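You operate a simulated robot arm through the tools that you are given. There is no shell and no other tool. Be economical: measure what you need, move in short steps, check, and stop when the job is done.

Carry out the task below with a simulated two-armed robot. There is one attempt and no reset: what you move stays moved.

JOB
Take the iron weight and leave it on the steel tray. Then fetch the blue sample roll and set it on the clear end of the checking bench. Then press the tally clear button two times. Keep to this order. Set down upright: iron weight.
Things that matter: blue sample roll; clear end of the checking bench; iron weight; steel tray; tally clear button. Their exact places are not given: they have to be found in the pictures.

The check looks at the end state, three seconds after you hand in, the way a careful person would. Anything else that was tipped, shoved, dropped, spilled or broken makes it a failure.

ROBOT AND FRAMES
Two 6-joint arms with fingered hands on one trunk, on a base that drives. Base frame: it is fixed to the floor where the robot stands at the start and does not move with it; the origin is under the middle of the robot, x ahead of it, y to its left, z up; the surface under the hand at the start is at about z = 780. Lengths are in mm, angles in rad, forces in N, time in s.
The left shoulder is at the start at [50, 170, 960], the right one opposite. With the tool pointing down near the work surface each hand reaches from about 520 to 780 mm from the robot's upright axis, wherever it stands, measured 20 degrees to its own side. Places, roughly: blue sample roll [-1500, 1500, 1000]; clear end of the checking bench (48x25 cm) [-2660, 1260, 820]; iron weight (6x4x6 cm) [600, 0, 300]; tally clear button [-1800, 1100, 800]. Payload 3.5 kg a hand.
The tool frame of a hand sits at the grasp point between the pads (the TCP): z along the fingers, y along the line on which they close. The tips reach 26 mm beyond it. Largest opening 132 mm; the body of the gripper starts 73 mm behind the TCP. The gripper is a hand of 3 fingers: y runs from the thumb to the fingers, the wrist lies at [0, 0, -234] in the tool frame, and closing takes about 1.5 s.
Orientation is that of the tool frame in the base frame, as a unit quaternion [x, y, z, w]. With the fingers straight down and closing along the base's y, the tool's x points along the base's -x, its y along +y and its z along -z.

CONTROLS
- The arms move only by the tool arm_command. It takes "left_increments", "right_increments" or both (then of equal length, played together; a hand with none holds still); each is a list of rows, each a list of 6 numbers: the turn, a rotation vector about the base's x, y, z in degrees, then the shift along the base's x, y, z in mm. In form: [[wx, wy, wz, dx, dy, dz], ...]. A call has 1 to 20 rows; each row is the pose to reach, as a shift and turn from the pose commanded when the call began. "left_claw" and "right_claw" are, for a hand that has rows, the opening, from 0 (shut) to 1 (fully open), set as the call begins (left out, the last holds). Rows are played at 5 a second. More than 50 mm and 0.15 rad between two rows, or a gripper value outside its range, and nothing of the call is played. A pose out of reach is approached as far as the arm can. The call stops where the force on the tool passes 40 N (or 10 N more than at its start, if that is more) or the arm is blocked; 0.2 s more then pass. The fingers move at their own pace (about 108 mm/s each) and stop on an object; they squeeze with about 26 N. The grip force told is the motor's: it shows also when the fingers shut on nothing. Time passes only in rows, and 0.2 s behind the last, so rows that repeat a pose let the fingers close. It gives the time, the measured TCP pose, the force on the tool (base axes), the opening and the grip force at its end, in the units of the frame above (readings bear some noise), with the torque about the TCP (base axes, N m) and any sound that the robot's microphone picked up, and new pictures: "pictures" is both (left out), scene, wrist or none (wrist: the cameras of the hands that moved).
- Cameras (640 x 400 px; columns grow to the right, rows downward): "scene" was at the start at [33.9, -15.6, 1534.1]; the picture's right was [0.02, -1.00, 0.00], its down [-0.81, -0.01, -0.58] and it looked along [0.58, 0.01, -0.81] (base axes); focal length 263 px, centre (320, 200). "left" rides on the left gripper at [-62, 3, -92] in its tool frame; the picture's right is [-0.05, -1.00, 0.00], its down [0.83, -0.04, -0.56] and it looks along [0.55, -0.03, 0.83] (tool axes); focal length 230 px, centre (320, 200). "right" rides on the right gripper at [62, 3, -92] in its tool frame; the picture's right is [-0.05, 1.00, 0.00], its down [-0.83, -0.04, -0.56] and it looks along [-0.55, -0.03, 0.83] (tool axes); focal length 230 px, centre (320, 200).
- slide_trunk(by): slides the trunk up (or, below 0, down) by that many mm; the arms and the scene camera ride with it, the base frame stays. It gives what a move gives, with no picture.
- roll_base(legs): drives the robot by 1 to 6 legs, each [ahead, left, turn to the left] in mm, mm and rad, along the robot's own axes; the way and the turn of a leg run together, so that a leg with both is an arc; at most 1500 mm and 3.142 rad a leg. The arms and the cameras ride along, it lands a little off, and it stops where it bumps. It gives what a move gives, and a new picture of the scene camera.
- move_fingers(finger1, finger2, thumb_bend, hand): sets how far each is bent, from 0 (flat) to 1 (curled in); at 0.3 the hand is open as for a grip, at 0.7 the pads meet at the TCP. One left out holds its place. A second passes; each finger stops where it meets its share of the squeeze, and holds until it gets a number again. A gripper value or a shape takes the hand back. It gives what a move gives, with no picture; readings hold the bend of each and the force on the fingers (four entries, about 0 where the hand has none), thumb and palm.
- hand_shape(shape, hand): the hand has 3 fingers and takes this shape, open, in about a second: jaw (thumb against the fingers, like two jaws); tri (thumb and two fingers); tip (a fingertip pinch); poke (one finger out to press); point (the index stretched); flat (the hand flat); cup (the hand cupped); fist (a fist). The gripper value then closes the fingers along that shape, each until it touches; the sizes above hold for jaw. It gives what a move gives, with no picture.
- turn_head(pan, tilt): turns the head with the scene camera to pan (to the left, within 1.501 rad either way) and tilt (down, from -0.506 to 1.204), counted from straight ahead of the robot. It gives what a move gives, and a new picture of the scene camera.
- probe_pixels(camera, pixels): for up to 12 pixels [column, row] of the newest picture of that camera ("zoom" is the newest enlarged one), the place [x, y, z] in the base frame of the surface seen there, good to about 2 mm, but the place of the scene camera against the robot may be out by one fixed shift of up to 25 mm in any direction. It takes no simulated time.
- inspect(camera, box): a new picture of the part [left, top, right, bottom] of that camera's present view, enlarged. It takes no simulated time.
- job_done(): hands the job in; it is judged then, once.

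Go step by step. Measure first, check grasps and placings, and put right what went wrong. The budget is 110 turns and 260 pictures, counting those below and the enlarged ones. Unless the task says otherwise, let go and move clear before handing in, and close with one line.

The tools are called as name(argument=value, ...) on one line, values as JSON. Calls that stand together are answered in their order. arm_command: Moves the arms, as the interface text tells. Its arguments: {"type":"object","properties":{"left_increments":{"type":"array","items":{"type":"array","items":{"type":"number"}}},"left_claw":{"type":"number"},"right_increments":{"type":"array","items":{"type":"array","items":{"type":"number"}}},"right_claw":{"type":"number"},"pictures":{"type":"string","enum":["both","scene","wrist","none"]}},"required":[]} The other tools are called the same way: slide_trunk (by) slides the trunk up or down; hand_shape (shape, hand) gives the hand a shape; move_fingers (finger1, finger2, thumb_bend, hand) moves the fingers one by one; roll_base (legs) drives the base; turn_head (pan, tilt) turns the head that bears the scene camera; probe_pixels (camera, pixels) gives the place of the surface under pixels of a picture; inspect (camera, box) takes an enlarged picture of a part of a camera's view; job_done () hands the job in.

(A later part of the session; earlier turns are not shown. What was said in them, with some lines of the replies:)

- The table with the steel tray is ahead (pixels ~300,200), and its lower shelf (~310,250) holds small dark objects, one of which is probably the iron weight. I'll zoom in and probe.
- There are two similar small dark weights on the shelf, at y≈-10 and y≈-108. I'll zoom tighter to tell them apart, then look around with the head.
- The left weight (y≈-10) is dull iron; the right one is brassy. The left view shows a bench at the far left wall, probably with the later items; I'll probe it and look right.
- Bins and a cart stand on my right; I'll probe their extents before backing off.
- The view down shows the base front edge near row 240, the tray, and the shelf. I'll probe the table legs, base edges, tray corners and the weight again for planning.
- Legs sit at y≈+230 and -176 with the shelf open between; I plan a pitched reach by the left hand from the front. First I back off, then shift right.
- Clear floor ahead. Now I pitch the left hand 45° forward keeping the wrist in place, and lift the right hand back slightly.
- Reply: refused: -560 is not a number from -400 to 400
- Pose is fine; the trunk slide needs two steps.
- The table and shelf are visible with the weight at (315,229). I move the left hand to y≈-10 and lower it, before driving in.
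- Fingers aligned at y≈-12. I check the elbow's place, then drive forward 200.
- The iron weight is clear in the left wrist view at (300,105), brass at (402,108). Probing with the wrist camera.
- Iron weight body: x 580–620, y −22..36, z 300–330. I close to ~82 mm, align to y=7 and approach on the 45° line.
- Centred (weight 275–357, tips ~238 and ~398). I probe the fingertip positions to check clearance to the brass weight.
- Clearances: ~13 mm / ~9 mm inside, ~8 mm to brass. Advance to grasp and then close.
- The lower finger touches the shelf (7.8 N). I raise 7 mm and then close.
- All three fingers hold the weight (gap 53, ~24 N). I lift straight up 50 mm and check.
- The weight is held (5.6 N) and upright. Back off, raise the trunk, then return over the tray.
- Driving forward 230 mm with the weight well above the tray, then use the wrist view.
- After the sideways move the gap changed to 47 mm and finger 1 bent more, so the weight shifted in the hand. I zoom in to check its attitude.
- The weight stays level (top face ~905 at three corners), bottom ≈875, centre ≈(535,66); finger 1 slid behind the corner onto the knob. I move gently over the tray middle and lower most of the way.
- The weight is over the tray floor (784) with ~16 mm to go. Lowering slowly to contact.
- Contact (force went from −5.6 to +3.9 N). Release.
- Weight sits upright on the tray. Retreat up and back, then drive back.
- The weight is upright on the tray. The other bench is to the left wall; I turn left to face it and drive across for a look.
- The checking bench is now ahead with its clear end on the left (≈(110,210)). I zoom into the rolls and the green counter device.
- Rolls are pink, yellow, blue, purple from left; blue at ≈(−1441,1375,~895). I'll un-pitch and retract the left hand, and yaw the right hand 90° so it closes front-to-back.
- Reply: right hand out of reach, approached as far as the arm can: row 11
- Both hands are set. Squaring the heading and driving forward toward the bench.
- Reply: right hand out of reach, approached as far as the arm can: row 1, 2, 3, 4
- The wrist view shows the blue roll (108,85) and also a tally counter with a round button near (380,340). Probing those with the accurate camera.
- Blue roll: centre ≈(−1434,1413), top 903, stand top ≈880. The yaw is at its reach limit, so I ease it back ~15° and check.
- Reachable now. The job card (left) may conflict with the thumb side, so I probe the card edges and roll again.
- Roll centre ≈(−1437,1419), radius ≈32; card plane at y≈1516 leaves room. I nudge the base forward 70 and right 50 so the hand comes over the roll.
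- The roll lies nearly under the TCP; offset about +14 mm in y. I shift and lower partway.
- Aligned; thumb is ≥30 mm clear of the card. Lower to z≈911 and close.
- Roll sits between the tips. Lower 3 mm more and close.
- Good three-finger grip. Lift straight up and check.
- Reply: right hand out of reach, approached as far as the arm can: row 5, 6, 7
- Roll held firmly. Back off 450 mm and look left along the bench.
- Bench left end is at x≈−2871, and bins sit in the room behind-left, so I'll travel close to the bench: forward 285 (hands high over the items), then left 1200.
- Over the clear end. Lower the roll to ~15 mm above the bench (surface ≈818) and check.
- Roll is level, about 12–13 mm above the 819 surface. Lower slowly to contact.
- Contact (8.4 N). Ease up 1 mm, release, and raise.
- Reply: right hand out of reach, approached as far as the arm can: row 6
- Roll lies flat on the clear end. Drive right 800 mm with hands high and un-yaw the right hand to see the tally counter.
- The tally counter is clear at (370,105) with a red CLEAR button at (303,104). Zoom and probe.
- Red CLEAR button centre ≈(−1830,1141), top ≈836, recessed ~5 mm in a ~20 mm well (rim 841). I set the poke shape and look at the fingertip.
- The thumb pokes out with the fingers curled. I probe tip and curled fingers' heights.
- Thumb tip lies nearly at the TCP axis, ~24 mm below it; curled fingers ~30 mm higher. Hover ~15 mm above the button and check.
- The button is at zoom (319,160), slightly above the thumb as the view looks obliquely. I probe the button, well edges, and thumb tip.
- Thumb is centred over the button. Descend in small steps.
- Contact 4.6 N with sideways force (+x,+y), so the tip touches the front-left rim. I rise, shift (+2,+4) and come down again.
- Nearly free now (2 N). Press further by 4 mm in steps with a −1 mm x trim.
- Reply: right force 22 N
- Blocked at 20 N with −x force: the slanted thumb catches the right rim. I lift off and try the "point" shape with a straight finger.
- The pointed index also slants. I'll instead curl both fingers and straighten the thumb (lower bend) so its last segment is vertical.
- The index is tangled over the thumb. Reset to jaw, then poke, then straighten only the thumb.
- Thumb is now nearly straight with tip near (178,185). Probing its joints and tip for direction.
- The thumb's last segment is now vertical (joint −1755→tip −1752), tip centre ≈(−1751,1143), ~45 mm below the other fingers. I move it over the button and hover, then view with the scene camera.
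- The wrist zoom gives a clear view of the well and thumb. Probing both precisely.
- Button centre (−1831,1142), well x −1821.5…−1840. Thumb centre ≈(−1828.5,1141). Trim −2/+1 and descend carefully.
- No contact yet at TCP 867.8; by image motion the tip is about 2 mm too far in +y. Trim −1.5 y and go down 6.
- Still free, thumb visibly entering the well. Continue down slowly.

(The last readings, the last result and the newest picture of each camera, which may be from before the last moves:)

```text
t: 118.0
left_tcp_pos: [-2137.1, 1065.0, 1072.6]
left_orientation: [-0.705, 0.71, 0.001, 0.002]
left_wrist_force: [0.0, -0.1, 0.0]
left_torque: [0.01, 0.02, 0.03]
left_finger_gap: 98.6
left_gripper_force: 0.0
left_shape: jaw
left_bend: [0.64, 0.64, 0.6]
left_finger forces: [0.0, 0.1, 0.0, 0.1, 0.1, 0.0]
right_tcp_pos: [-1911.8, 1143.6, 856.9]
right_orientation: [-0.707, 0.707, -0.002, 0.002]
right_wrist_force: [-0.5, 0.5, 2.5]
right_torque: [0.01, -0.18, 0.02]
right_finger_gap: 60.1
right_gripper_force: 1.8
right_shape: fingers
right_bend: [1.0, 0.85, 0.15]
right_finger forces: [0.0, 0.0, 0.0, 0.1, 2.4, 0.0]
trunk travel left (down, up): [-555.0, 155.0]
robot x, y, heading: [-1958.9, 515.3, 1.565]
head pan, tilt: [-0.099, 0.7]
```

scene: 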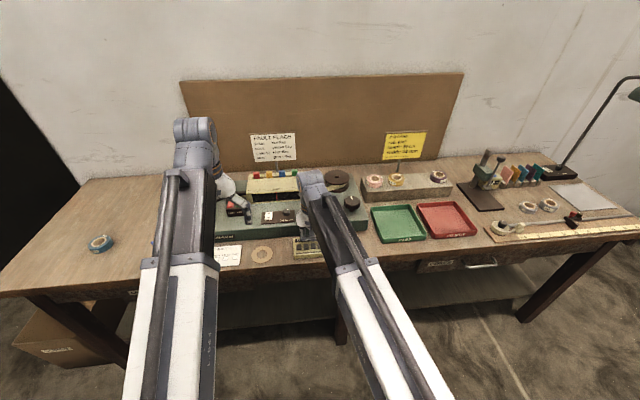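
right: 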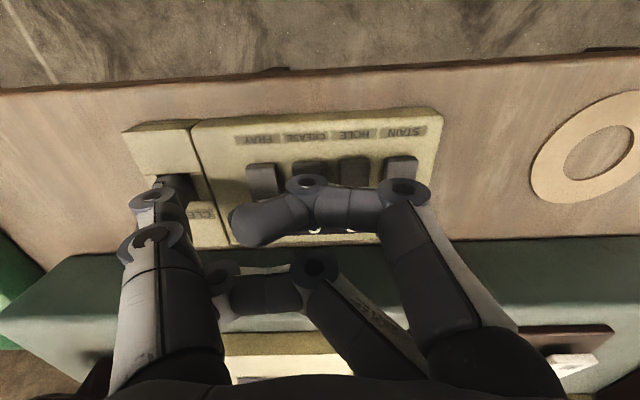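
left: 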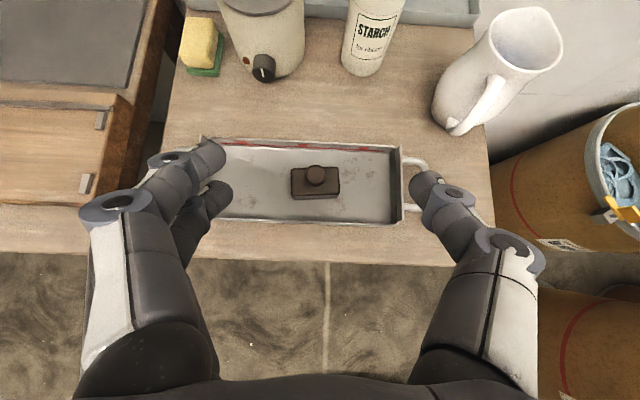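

Contact with pure vertical 2.5 N and no side force: likely the button. Press 3 mm further.

arm_command(right_increments=[[0, 0, 0, 0, 0, -1], [0, 0, 0, 0, 0, -2], [0, 0, 0, 0, 0, -3], [0, 0, 0, 0, 0, -3]], pictures="none")

```text
t: 119.0
left_tcp_pos: [-2137.0, 1066.6, 1070.7]
left_orientation: [-0.704, 0.71, 0.001, 0.002]
left_wrist_force: [0.0, -0.5, -0.2]
left_torque: [0.0, 0.0, -0.02]
left_finger_gap: 98.5
left_gripper_force: 0.1
left_shape: jaw
left_bend: [0.64, 0.64, 0.6]
left_finger forces: [0.1, 0.0, 0.0, 0.1, 0.1, 0.0]
right_tcp_pos: [-1912.3, 1144.4, 855.9]
right_orientation: [0.707, -0.707, 0.002, -0.003]
right_wrist_force: [-1.1, 1.0, 3.8]
right_torque: [0.02, -0.27, 0.11]
right_finger_gap: 60.1
right_gripper_force: 2.7
right_shape: fingers
right_bend: [1.0, 0.85, 0.15]
right_finger forces: [0.0, 0.1, 0.1, 0.0, 4.6, 0.0]
trunk travel left (down, up): [-555.0, 155.0]
robot x, y, heading: [-1953.1, 517.7, 1.562]
head pan, tilt: [-0.099, 0.7]
heard: click
```

A click was heard: first press done. Release by rising 10 mm.

arm_command(right_increments=[[0, 0, 0, 0, 0, 4], [0, 0, 0, 0, 0, 10], [0, 0, 0, 0, 0, 10], [0, 0, 0, 0, 0, 10]], pictures="none")

```text
t: 120.0
left_tcp_pos: [-2137.2, 1065.6, 1071.7]
left_orientation: [-0.704, 0.71, 0.0, 0.002]
left_wrist_force: [0.7, -0.9, -0.5]
left_torque: [0.0, 0.01, -0.01]
left_finger_gap: 98.8
left_gripper_force: 0.0
left_shape: jaw
left_bend: [0.64, 0.64, 0.6]
left_finger forces: [0.1, 0.0, 0.0, 0.0, 0.0, 0.0]
right_tcp_pos: [-1911.4, 1143.4, 865.1]
right_orientation: [-0.707, 0.707, -0.001, 0.002]
right_wrist_force: [-0.7, 0.5, 0.0]
right_torque: [0.03, 0.0, -0.04]
right_finger_gap: 60.2
right_gripper_force: 0.1
right_shape: fingers
right_bend: [1.0, 0.85, 0.16]
right_finger forces: [0.0, 0.0, 0.0, 0.0, 0.1, 0.1]
trunk travel left (down, up): [-555.0, 155.0]
robot x, y, heading: [-1956.8, 517.4, 1.562]
head pan, tilt: [-0.099, 0.7]
```

Free again. Second press by the same path.

arm_command(right_increments=[[0, 0, 0, 0, 0, -5], [0, 0, 0, 0, 0, -7], [0, 0, 0, 0, 0, -8], [0, 0, 0, 0, 0, -9], [0, 0, 0, 0, 0, -10], [0, 0, 0, 0, 0, -10]], pictures="none")

```text
t: 121.0
left_tcp_pos: [-2138.5, 1063.5, 1073.2]
left_orientation: [-0.704, 0.71, 0.0, 0.002]
left_wrist_force: [0.5, -0.6, 0.6]
left_torque: [0.0, -0.01, -0.02]
left_finger_gap: 98.7
left_gripper_force: 0.0
left_shape: jaw
left_bend: [0.64, 0.64, 0.6]
left_finger forces: [0.0, 0.0, 0.1, 0.1, 0.0, 0.0]
right_tcp_pos: [-1916.9, 1142.4, 858.5]
right_orientation: [0.708, -0.706, -0.001, -0.004]
right_wrist_force: [-4.7, -3.7, 16.9]
right_torque: [-0.11, -1.48, -0.42]
right_finger_gap: 63.0
right_gripper_force: 9.4
right_shape: fingers
right_bend: [1.0, 0.84, 0.16]
right_finger forces: [0.0, 0.0, 0.1, 0.0, 18.4, 0.1]
trunk travel left (down, up): [-555.0, 155.0]
robot x, y, heading: [-1953.9, 515.2, 1.562]
head pan, tilt: [-0.099, 0.7]
stopped in row 5 (right hand): the force on the tool passed its limit at 42 N (the readings are from after the stop); the commanded pose is now the measured one
```

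Caught the right rim this time (−x force, no click). I rise and look at whether the counter moved.

arm_command(right_increments=[[0, 0, 0, 0, 0, 5], [0, 0, 0, 0, 0, 12], [0, 0, 0, 0, 0, 20], [0, 0, 0, 0, 0, 20]], pictures="wrist")

inspect(camera="right", box=[90, 120, 290, 245])

probe_pixels(camera="right", pixels=[[412, 98], [420, 125], [135, 125], [205, 122], [200, 165], [215, 168]])

```text
t: 122.0
left_tcp_pos: [-2138.9, 1066.9, 1070.2]
left_orientation: [-0.704, 0.71, 0.0, 0.001]
left_wrist_force: [0.3, 0.2, -0.3]
left_torque: [-0.05, -0.01, 0.01]
left_finger_gap: 98.6
left_gripper_force: 0.1
left_shape: jaw
left_bend: [0.64, 0.64, 0.6]
left_finger forces: [0.0, 0.1, 0.0, 0.0, 0.0, 0.1]
right_tcp_pos: [-1914.5, 1143.9, 877.0]
right_orientation: [0.708, -0.706, 0.0, -0.003]
right_wrist_force: [0.3, -0.2, -0.2]
right_torque: [0.02, 0.0, -0.01]
right_finger_gap: 61.5
right_gripper_force: 0.0
right_shape: fingers
right_bend: [1.0, 0.84, 0.15]
right_finger forces: [0.0, 0.1, 0.1, 0.0, 0.0, 0.0]
trunk travel left (down, up): [-555.0, 155.0]
robot x, y, heading: [-1955.0, 519.0, 1.561]
head pan, tilt: [-0.099, 0.7]
```

right: 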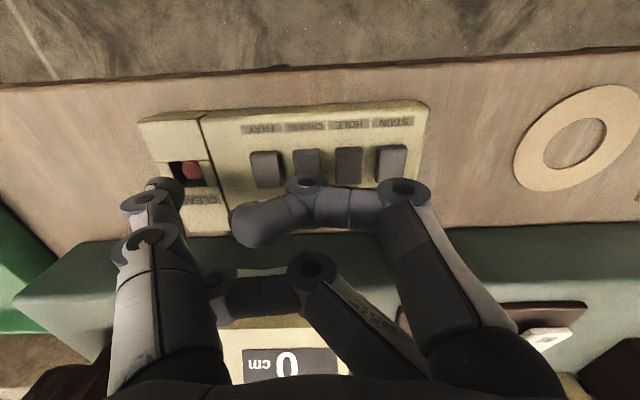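

```text
3.20 times, centred on (190, 182) of right
```

zoom: 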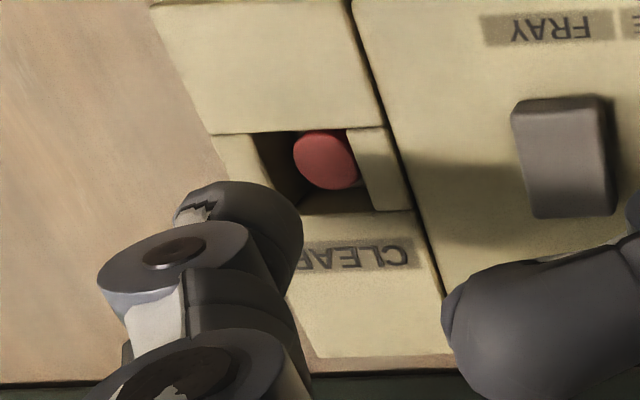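

```text
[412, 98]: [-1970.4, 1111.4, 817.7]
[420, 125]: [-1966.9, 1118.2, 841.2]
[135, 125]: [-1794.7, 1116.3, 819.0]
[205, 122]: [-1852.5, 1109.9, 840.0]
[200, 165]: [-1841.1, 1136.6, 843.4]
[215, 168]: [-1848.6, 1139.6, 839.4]
```

The counter looks in place but the thumb got spread outward slightly. Probe button, well, and thumb again.

probe_pixels(camera="zoom", pixels=[[325, 160], [297, 155], [354, 165], [320, 132], [330, 187], [240, 160], [375, 160], [230, 190], [260, 190], [285, 205], [300, 235], [175, 250]])

move_fingers(hand="right", thumb_bend=0.16)

inspect(camera="right", box=[90, 120, 290, 245])

```text
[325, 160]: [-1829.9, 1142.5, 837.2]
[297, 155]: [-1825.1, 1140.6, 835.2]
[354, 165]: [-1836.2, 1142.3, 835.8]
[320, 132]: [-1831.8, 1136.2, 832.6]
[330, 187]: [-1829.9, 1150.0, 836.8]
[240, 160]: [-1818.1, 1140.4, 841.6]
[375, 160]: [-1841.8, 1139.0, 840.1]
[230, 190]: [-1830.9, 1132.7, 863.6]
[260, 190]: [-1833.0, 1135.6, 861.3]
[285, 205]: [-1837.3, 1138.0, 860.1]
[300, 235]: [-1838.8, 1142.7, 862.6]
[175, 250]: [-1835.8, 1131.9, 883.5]
```

```text
t: 123.0
left_tcp_pos: [-2138.2, 1066.7, 1071.8]
left_orientation: [-0.704, 0.71, 0.001, 0.0]
left_wrist_force: [-0.1, -0.1, -0.3]
left_torque: [0.02, 0.01, -0.02]
left_finger_gap: 98.8
left_gripper_force: 0.1
left_shape: jaw
left_bend: [0.64, 0.64, 0.6]
left_finger forces: [0.0, 0.0, 0.0, 0.0, 0.0, 0.0]
right_tcp_pos: [-1914.7, 1145.2, 876.1]
right_orientation: [0.708, -0.706, 0.0, -0.002]
right_wrist_force: [-0.4, -0.1, -1.0]
right_torque: [0.0, 0.0, -0.01]
right_finger_gap: 60.1
right_gripper_force: 0.1
right_shape: fingers
right_bend: [1.0, 0.85, 0.16]
right_finger forces: [0.0, 0.0, 0.0, 0.1, 0.0, 0.1]
trunk travel left (down, up): [-555.0, 155.0]
robot x, y, heading: [-1954.7, 516.7, 1.563]
head pan, tilt: [-0.099, 0.7]
```

```text
3.20 times, centred on (190, 182) of right
```

zoom: 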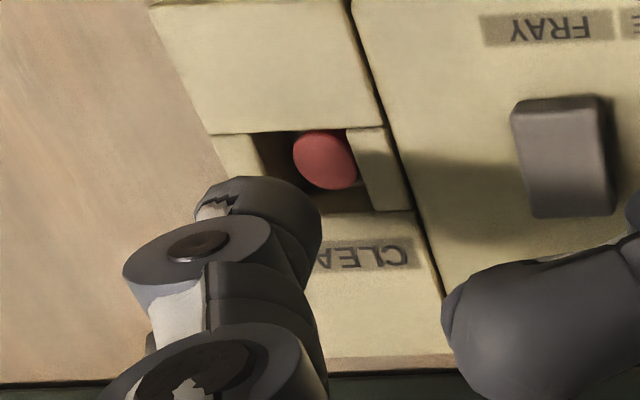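

Counter hasn't moved (button still (−1830.7,1142.5)) and the thumb is reset. I go to TCP ≈(−1913,1143.5) and descend slowly.

arm_command(right_increments=[[0, 0, 0, 1.6, -1, -4], [0, 0, 0, 1.6, -1, -8], [0, 0, 0, 1.6, -1, -12], [0, 0, 0, 1.6, -1, -15], [0, 0, 0, 1.6, -1, -15]], pictures="none")

inspect(camera="right", box=[90, 120, 290, 245])

```text
t: 124.2
left_tcp_pos: [-2137.8, 1066.3, 1072.9]
left_orientation: [-0.704, 0.71, 0.001, 0.002]
left_wrist_force: [-0.6, -0.5, 0.3]
left_torque: [0.01, 0.0, -0.01]
left_finger_gap: 98.7
left_gripper_force: 0.0
left_shape: jaw
left_bend: [0.64, 0.64, 0.6]
left_finger forces: [0.0, 0.0, 0.1, 0.0, 0.1, 0.0]
right_tcp_pos: [-1911.8, 1141.8, 862.2]
right_orientation: [0.708, -0.706, -0.001, -0.004]
right_wrist_force: [-0.8, -0.2, 4.7]
right_torque: [0.0, -0.36, -0.06]
right_finger_gap: 60.7
right_gripper_force: 1.7
right_shape: fingers
right_bend: [1.0, 0.85, 0.16]
right_finger forces: [0.0, 0.0, 0.0, 0.0, 4.3, 0.0]
trunk travel left (down, up): [-555.0, 155.0]
robot x, y, heading: [-1954.2, 516.8, 1.564]
head pan, tilt: [-0.099, 0.7]
```

```text
3.20 times, centred on (190, 182) of right
```

zoom: 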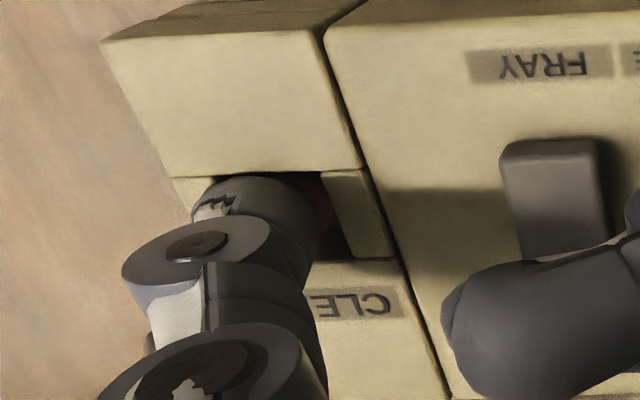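

Touching the +x rim (thumb is ~2 mm too far to +x compared with the successful picture). Rise, shift −2 in x and descend.

arm_command(right_increments=[[0, 0, 0, 0, 0, 4], [0, 0, 0, -2.2, 0, 4], [0, 0, 0, -2.2, 0, 1], [0, 0, 0, -2.2, 0, -1], [0, 0, 0, -2.2, 0, -1]], pictures="none")

inspect(camera="right", box=[90, 120, 290, 245])

```text
t: 125.4
left_tcp_pos: [-2138.4, 1065.6, 1072.4]
left_orientation: [-0.704, 0.71, -0.001, 0.0]
left_wrist_force: [0.6, -0.6, 0.6]
left_torque: [-0.01, -0.03, 0.01]
left_finger_gap: 98.6
left_gripper_force: 0.0
left_shape: jaw
left_bend: [0.64, 0.64, 0.6]
left_finger forces: [0.0, 0.0, 0.0, 0.0, 0.1, 0.0]
right_tcp_pos: [-1914.7, 1143.9, 861.3]
right_orientation: [0.709, -0.705, 0.0, -0.003]
right_wrist_force: [0.6, -0.5, -0.3]
right_torque: [-0.03, 0.0, -0.04]
right_finger_gap: 60.5
right_gripper_force: 0.1
right_shape: fingers
right_bend: [1.0, 0.85, 0.16]
right_finger forces: [0.0, 0.0, 0.0, 0.1, 0.3, 0.0]
trunk travel left (down, up): [-555.0, 155.0]
robot x, y, heading: [-1958.0, 515.6, 1.558]
head pan, tilt: [-0.099, 0.7]
```

```text
3.20 times, centred on (190, 182) of right
```

zoom: 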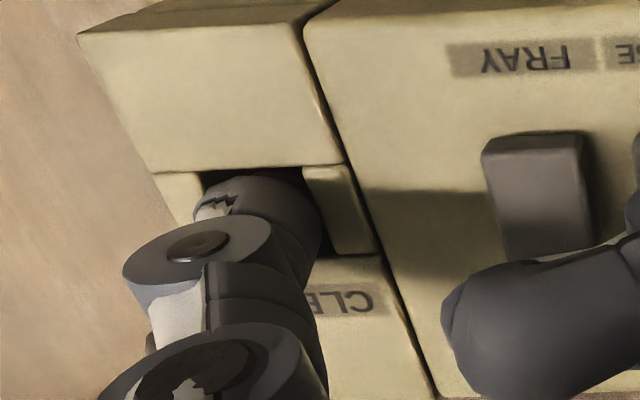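

Free; compared with the successful view (well edge at 212 vs 200 now) I trim +1 x, −0.7 y and go down.

arm_command(right_increments=[[0, 0, 0, 1, -0.7, -1], [0, 0, 0, 1, -0.7, -2], [0, 0, 0, 1, -0.7, -3.5], [0, 0, 0, 1, -0.7, -3.5]], pictures="none")

```text
t: 126.4
left_tcp_pos: [-2137.6, 1065.1, 1072.7]
left_orientation: [-0.704, 0.71, 0.0, 0.002]
left_wrist_force: [-0.4, 0.5, -0.3]
left_torque: [0.0, 0.0, 0.01]
left_finger_gap: 98.6
left_gripper_force: 0.0
left_shape: jaw
left_bend: [0.64, 0.64, 0.6]
left_finger forces: [0.0, 0.0, 0.1, 0.0, 0.0, 0.0]
right_tcp_pos: [-1914.2, 1144.0, 856.9]
right_orientation: [0.708, -0.706, 0.0, -0.003]
right_wrist_force: [1.1, -1.2, 3.6]
right_torque: [-0.02, -0.23, -0.11]
right_finger_gap: 60.9
right_gripper_force: 0.6
right_shape: fingers
right_bend: [1.0, 0.85, 0.16]
right_finger forces: [0.1, 0.0, 0.1, 0.0, 3.1, 0.0]
trunk travel left (down, up): [-555.0, 155.0]
robot x, y, heading: [-1957.2, 515.7, 1.561]
head pan, tilt: [-0.099, 0.7]
heard: click
```

Second click heard. Rise straight out of the well and well clear.

arm_command(right_increments=[[0, 0, 0, 0, 0, 5], [0, 0, 0, 0, 0, 15], [0, 0, 0, 0, 0, 40], [0, 0, 0, 0, 0, 80], [0, 0, 0, 0, 0, 120], [0, 0, 0, 0, 0, 150]], pictures="wrist")

roll_base(legs=[[-300, 0, 0]])

```text
t: 127.8
left_tcp_pos: [-2139.4, 1066.0, 1071.7]
left_orientation: [-0.703, 0.711, 0.001, 0.001]
left_wrist_force: [-1.0, 0.3, 0.0]
left_torque: [0.03, -0.02, 0.01]
left_finger_gap: 98.3
left_gripper_force: 0.0
left_shape: jaw
left_bend: [0.64, 0.64, 0.6]
left_finger forces: [0.0, 0.0, 0.1, 0.0, 0.1, 0.0]
right_tcp_pos: [-1915.5, 1140.3, 1009.4]
right_orientation: [0.708, -0.706, 0.0, -0.003]
right_wrist_force: [-0.4, -0.6, 0.0]
right_torque: [0.0, -0.01, -0.02]
right_finger_gap: 60.4
right_gripper_force: 0.1
right_shape: fingers
right_bend: [1.0, 0.85, 0.16]
right_finger forces: [0.0, 0.0, 0.0, 0.0, 0.1, 0.0]
trunk travel left (down, up): [-555.0, 155.0]
robot x, y, heading: [-1956.1, 515.0, 1.562]
head pan, tilt: [-0.099, 0.7]
```

right: 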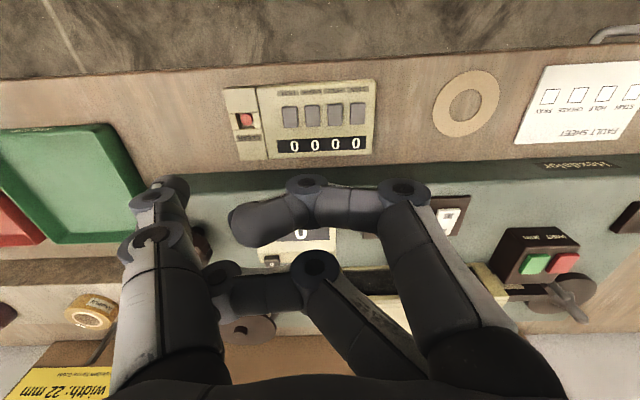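

```text
t: 129.9
left_tcp_pos: [-2140.5, 766.5, 1072.5]
left_orientation: [-0.703, 0.711, 0.001, 0.002]
left_wrist_force: [0.6, -0.2, 0.7]
left_torque: [-0.01, 0.01, 0.01]
left_finger_gap: 98.7
left_gripper_force: 0.0
left_shape: jaw
left_bend: [0.64, 0.64, 0.6]
left_finger forces: [0.0, 0.0, 0.0, 0.0, 0.0, 0.1]
right_tcp_pos: [-1917.6, 840.2, 1009.3]
right_orientation: [0.708, -0.707, -0.001, -0.003]
right_wrist_force: [-0.2, -0.2, -0.6]
right_torque: [-0.01, -0.02, 0.0]
right_finger_gap: 60.6
right_gripper_force: 0.1
right_shape: fingers
right_bend: [1.0, 0.85, 0.16]
right_finger forces: [0.1, 0.1, 0.0, 0.1, 0.1, 0.1]
trunk travel left (down, up): [-555.0, 155.0]
robot x, y, heading: [-1958.3, 218.1, 1.559]
head pan, tilt: [-0.099, 0.7]
```

scene: 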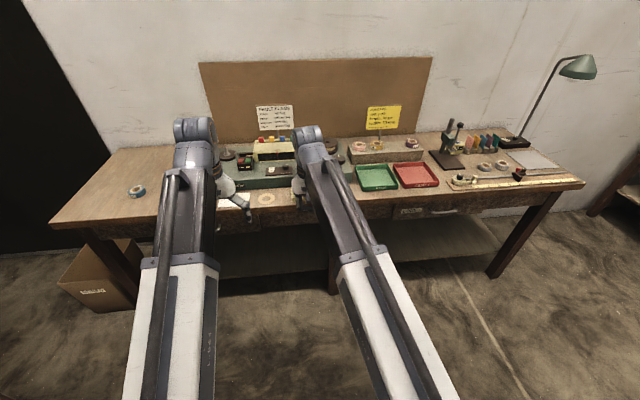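

The blue roll sits flat on the clear end at (137,190), the weight is upright on the tray, two clicks were heard, and both hands are clear. Handing in.

job_done()

```text
The job is handed in.
```

I did all three steps in order and handed the job in. The iron weight stands upright on the steel tray, the blue sample roll lies flat on the clear end of the checking bench, and the tally clear button got two presses, each with a click heard. One press attempt between them caught the rim of the button's well and made no click. I checked afterwards that the counter had not moved.
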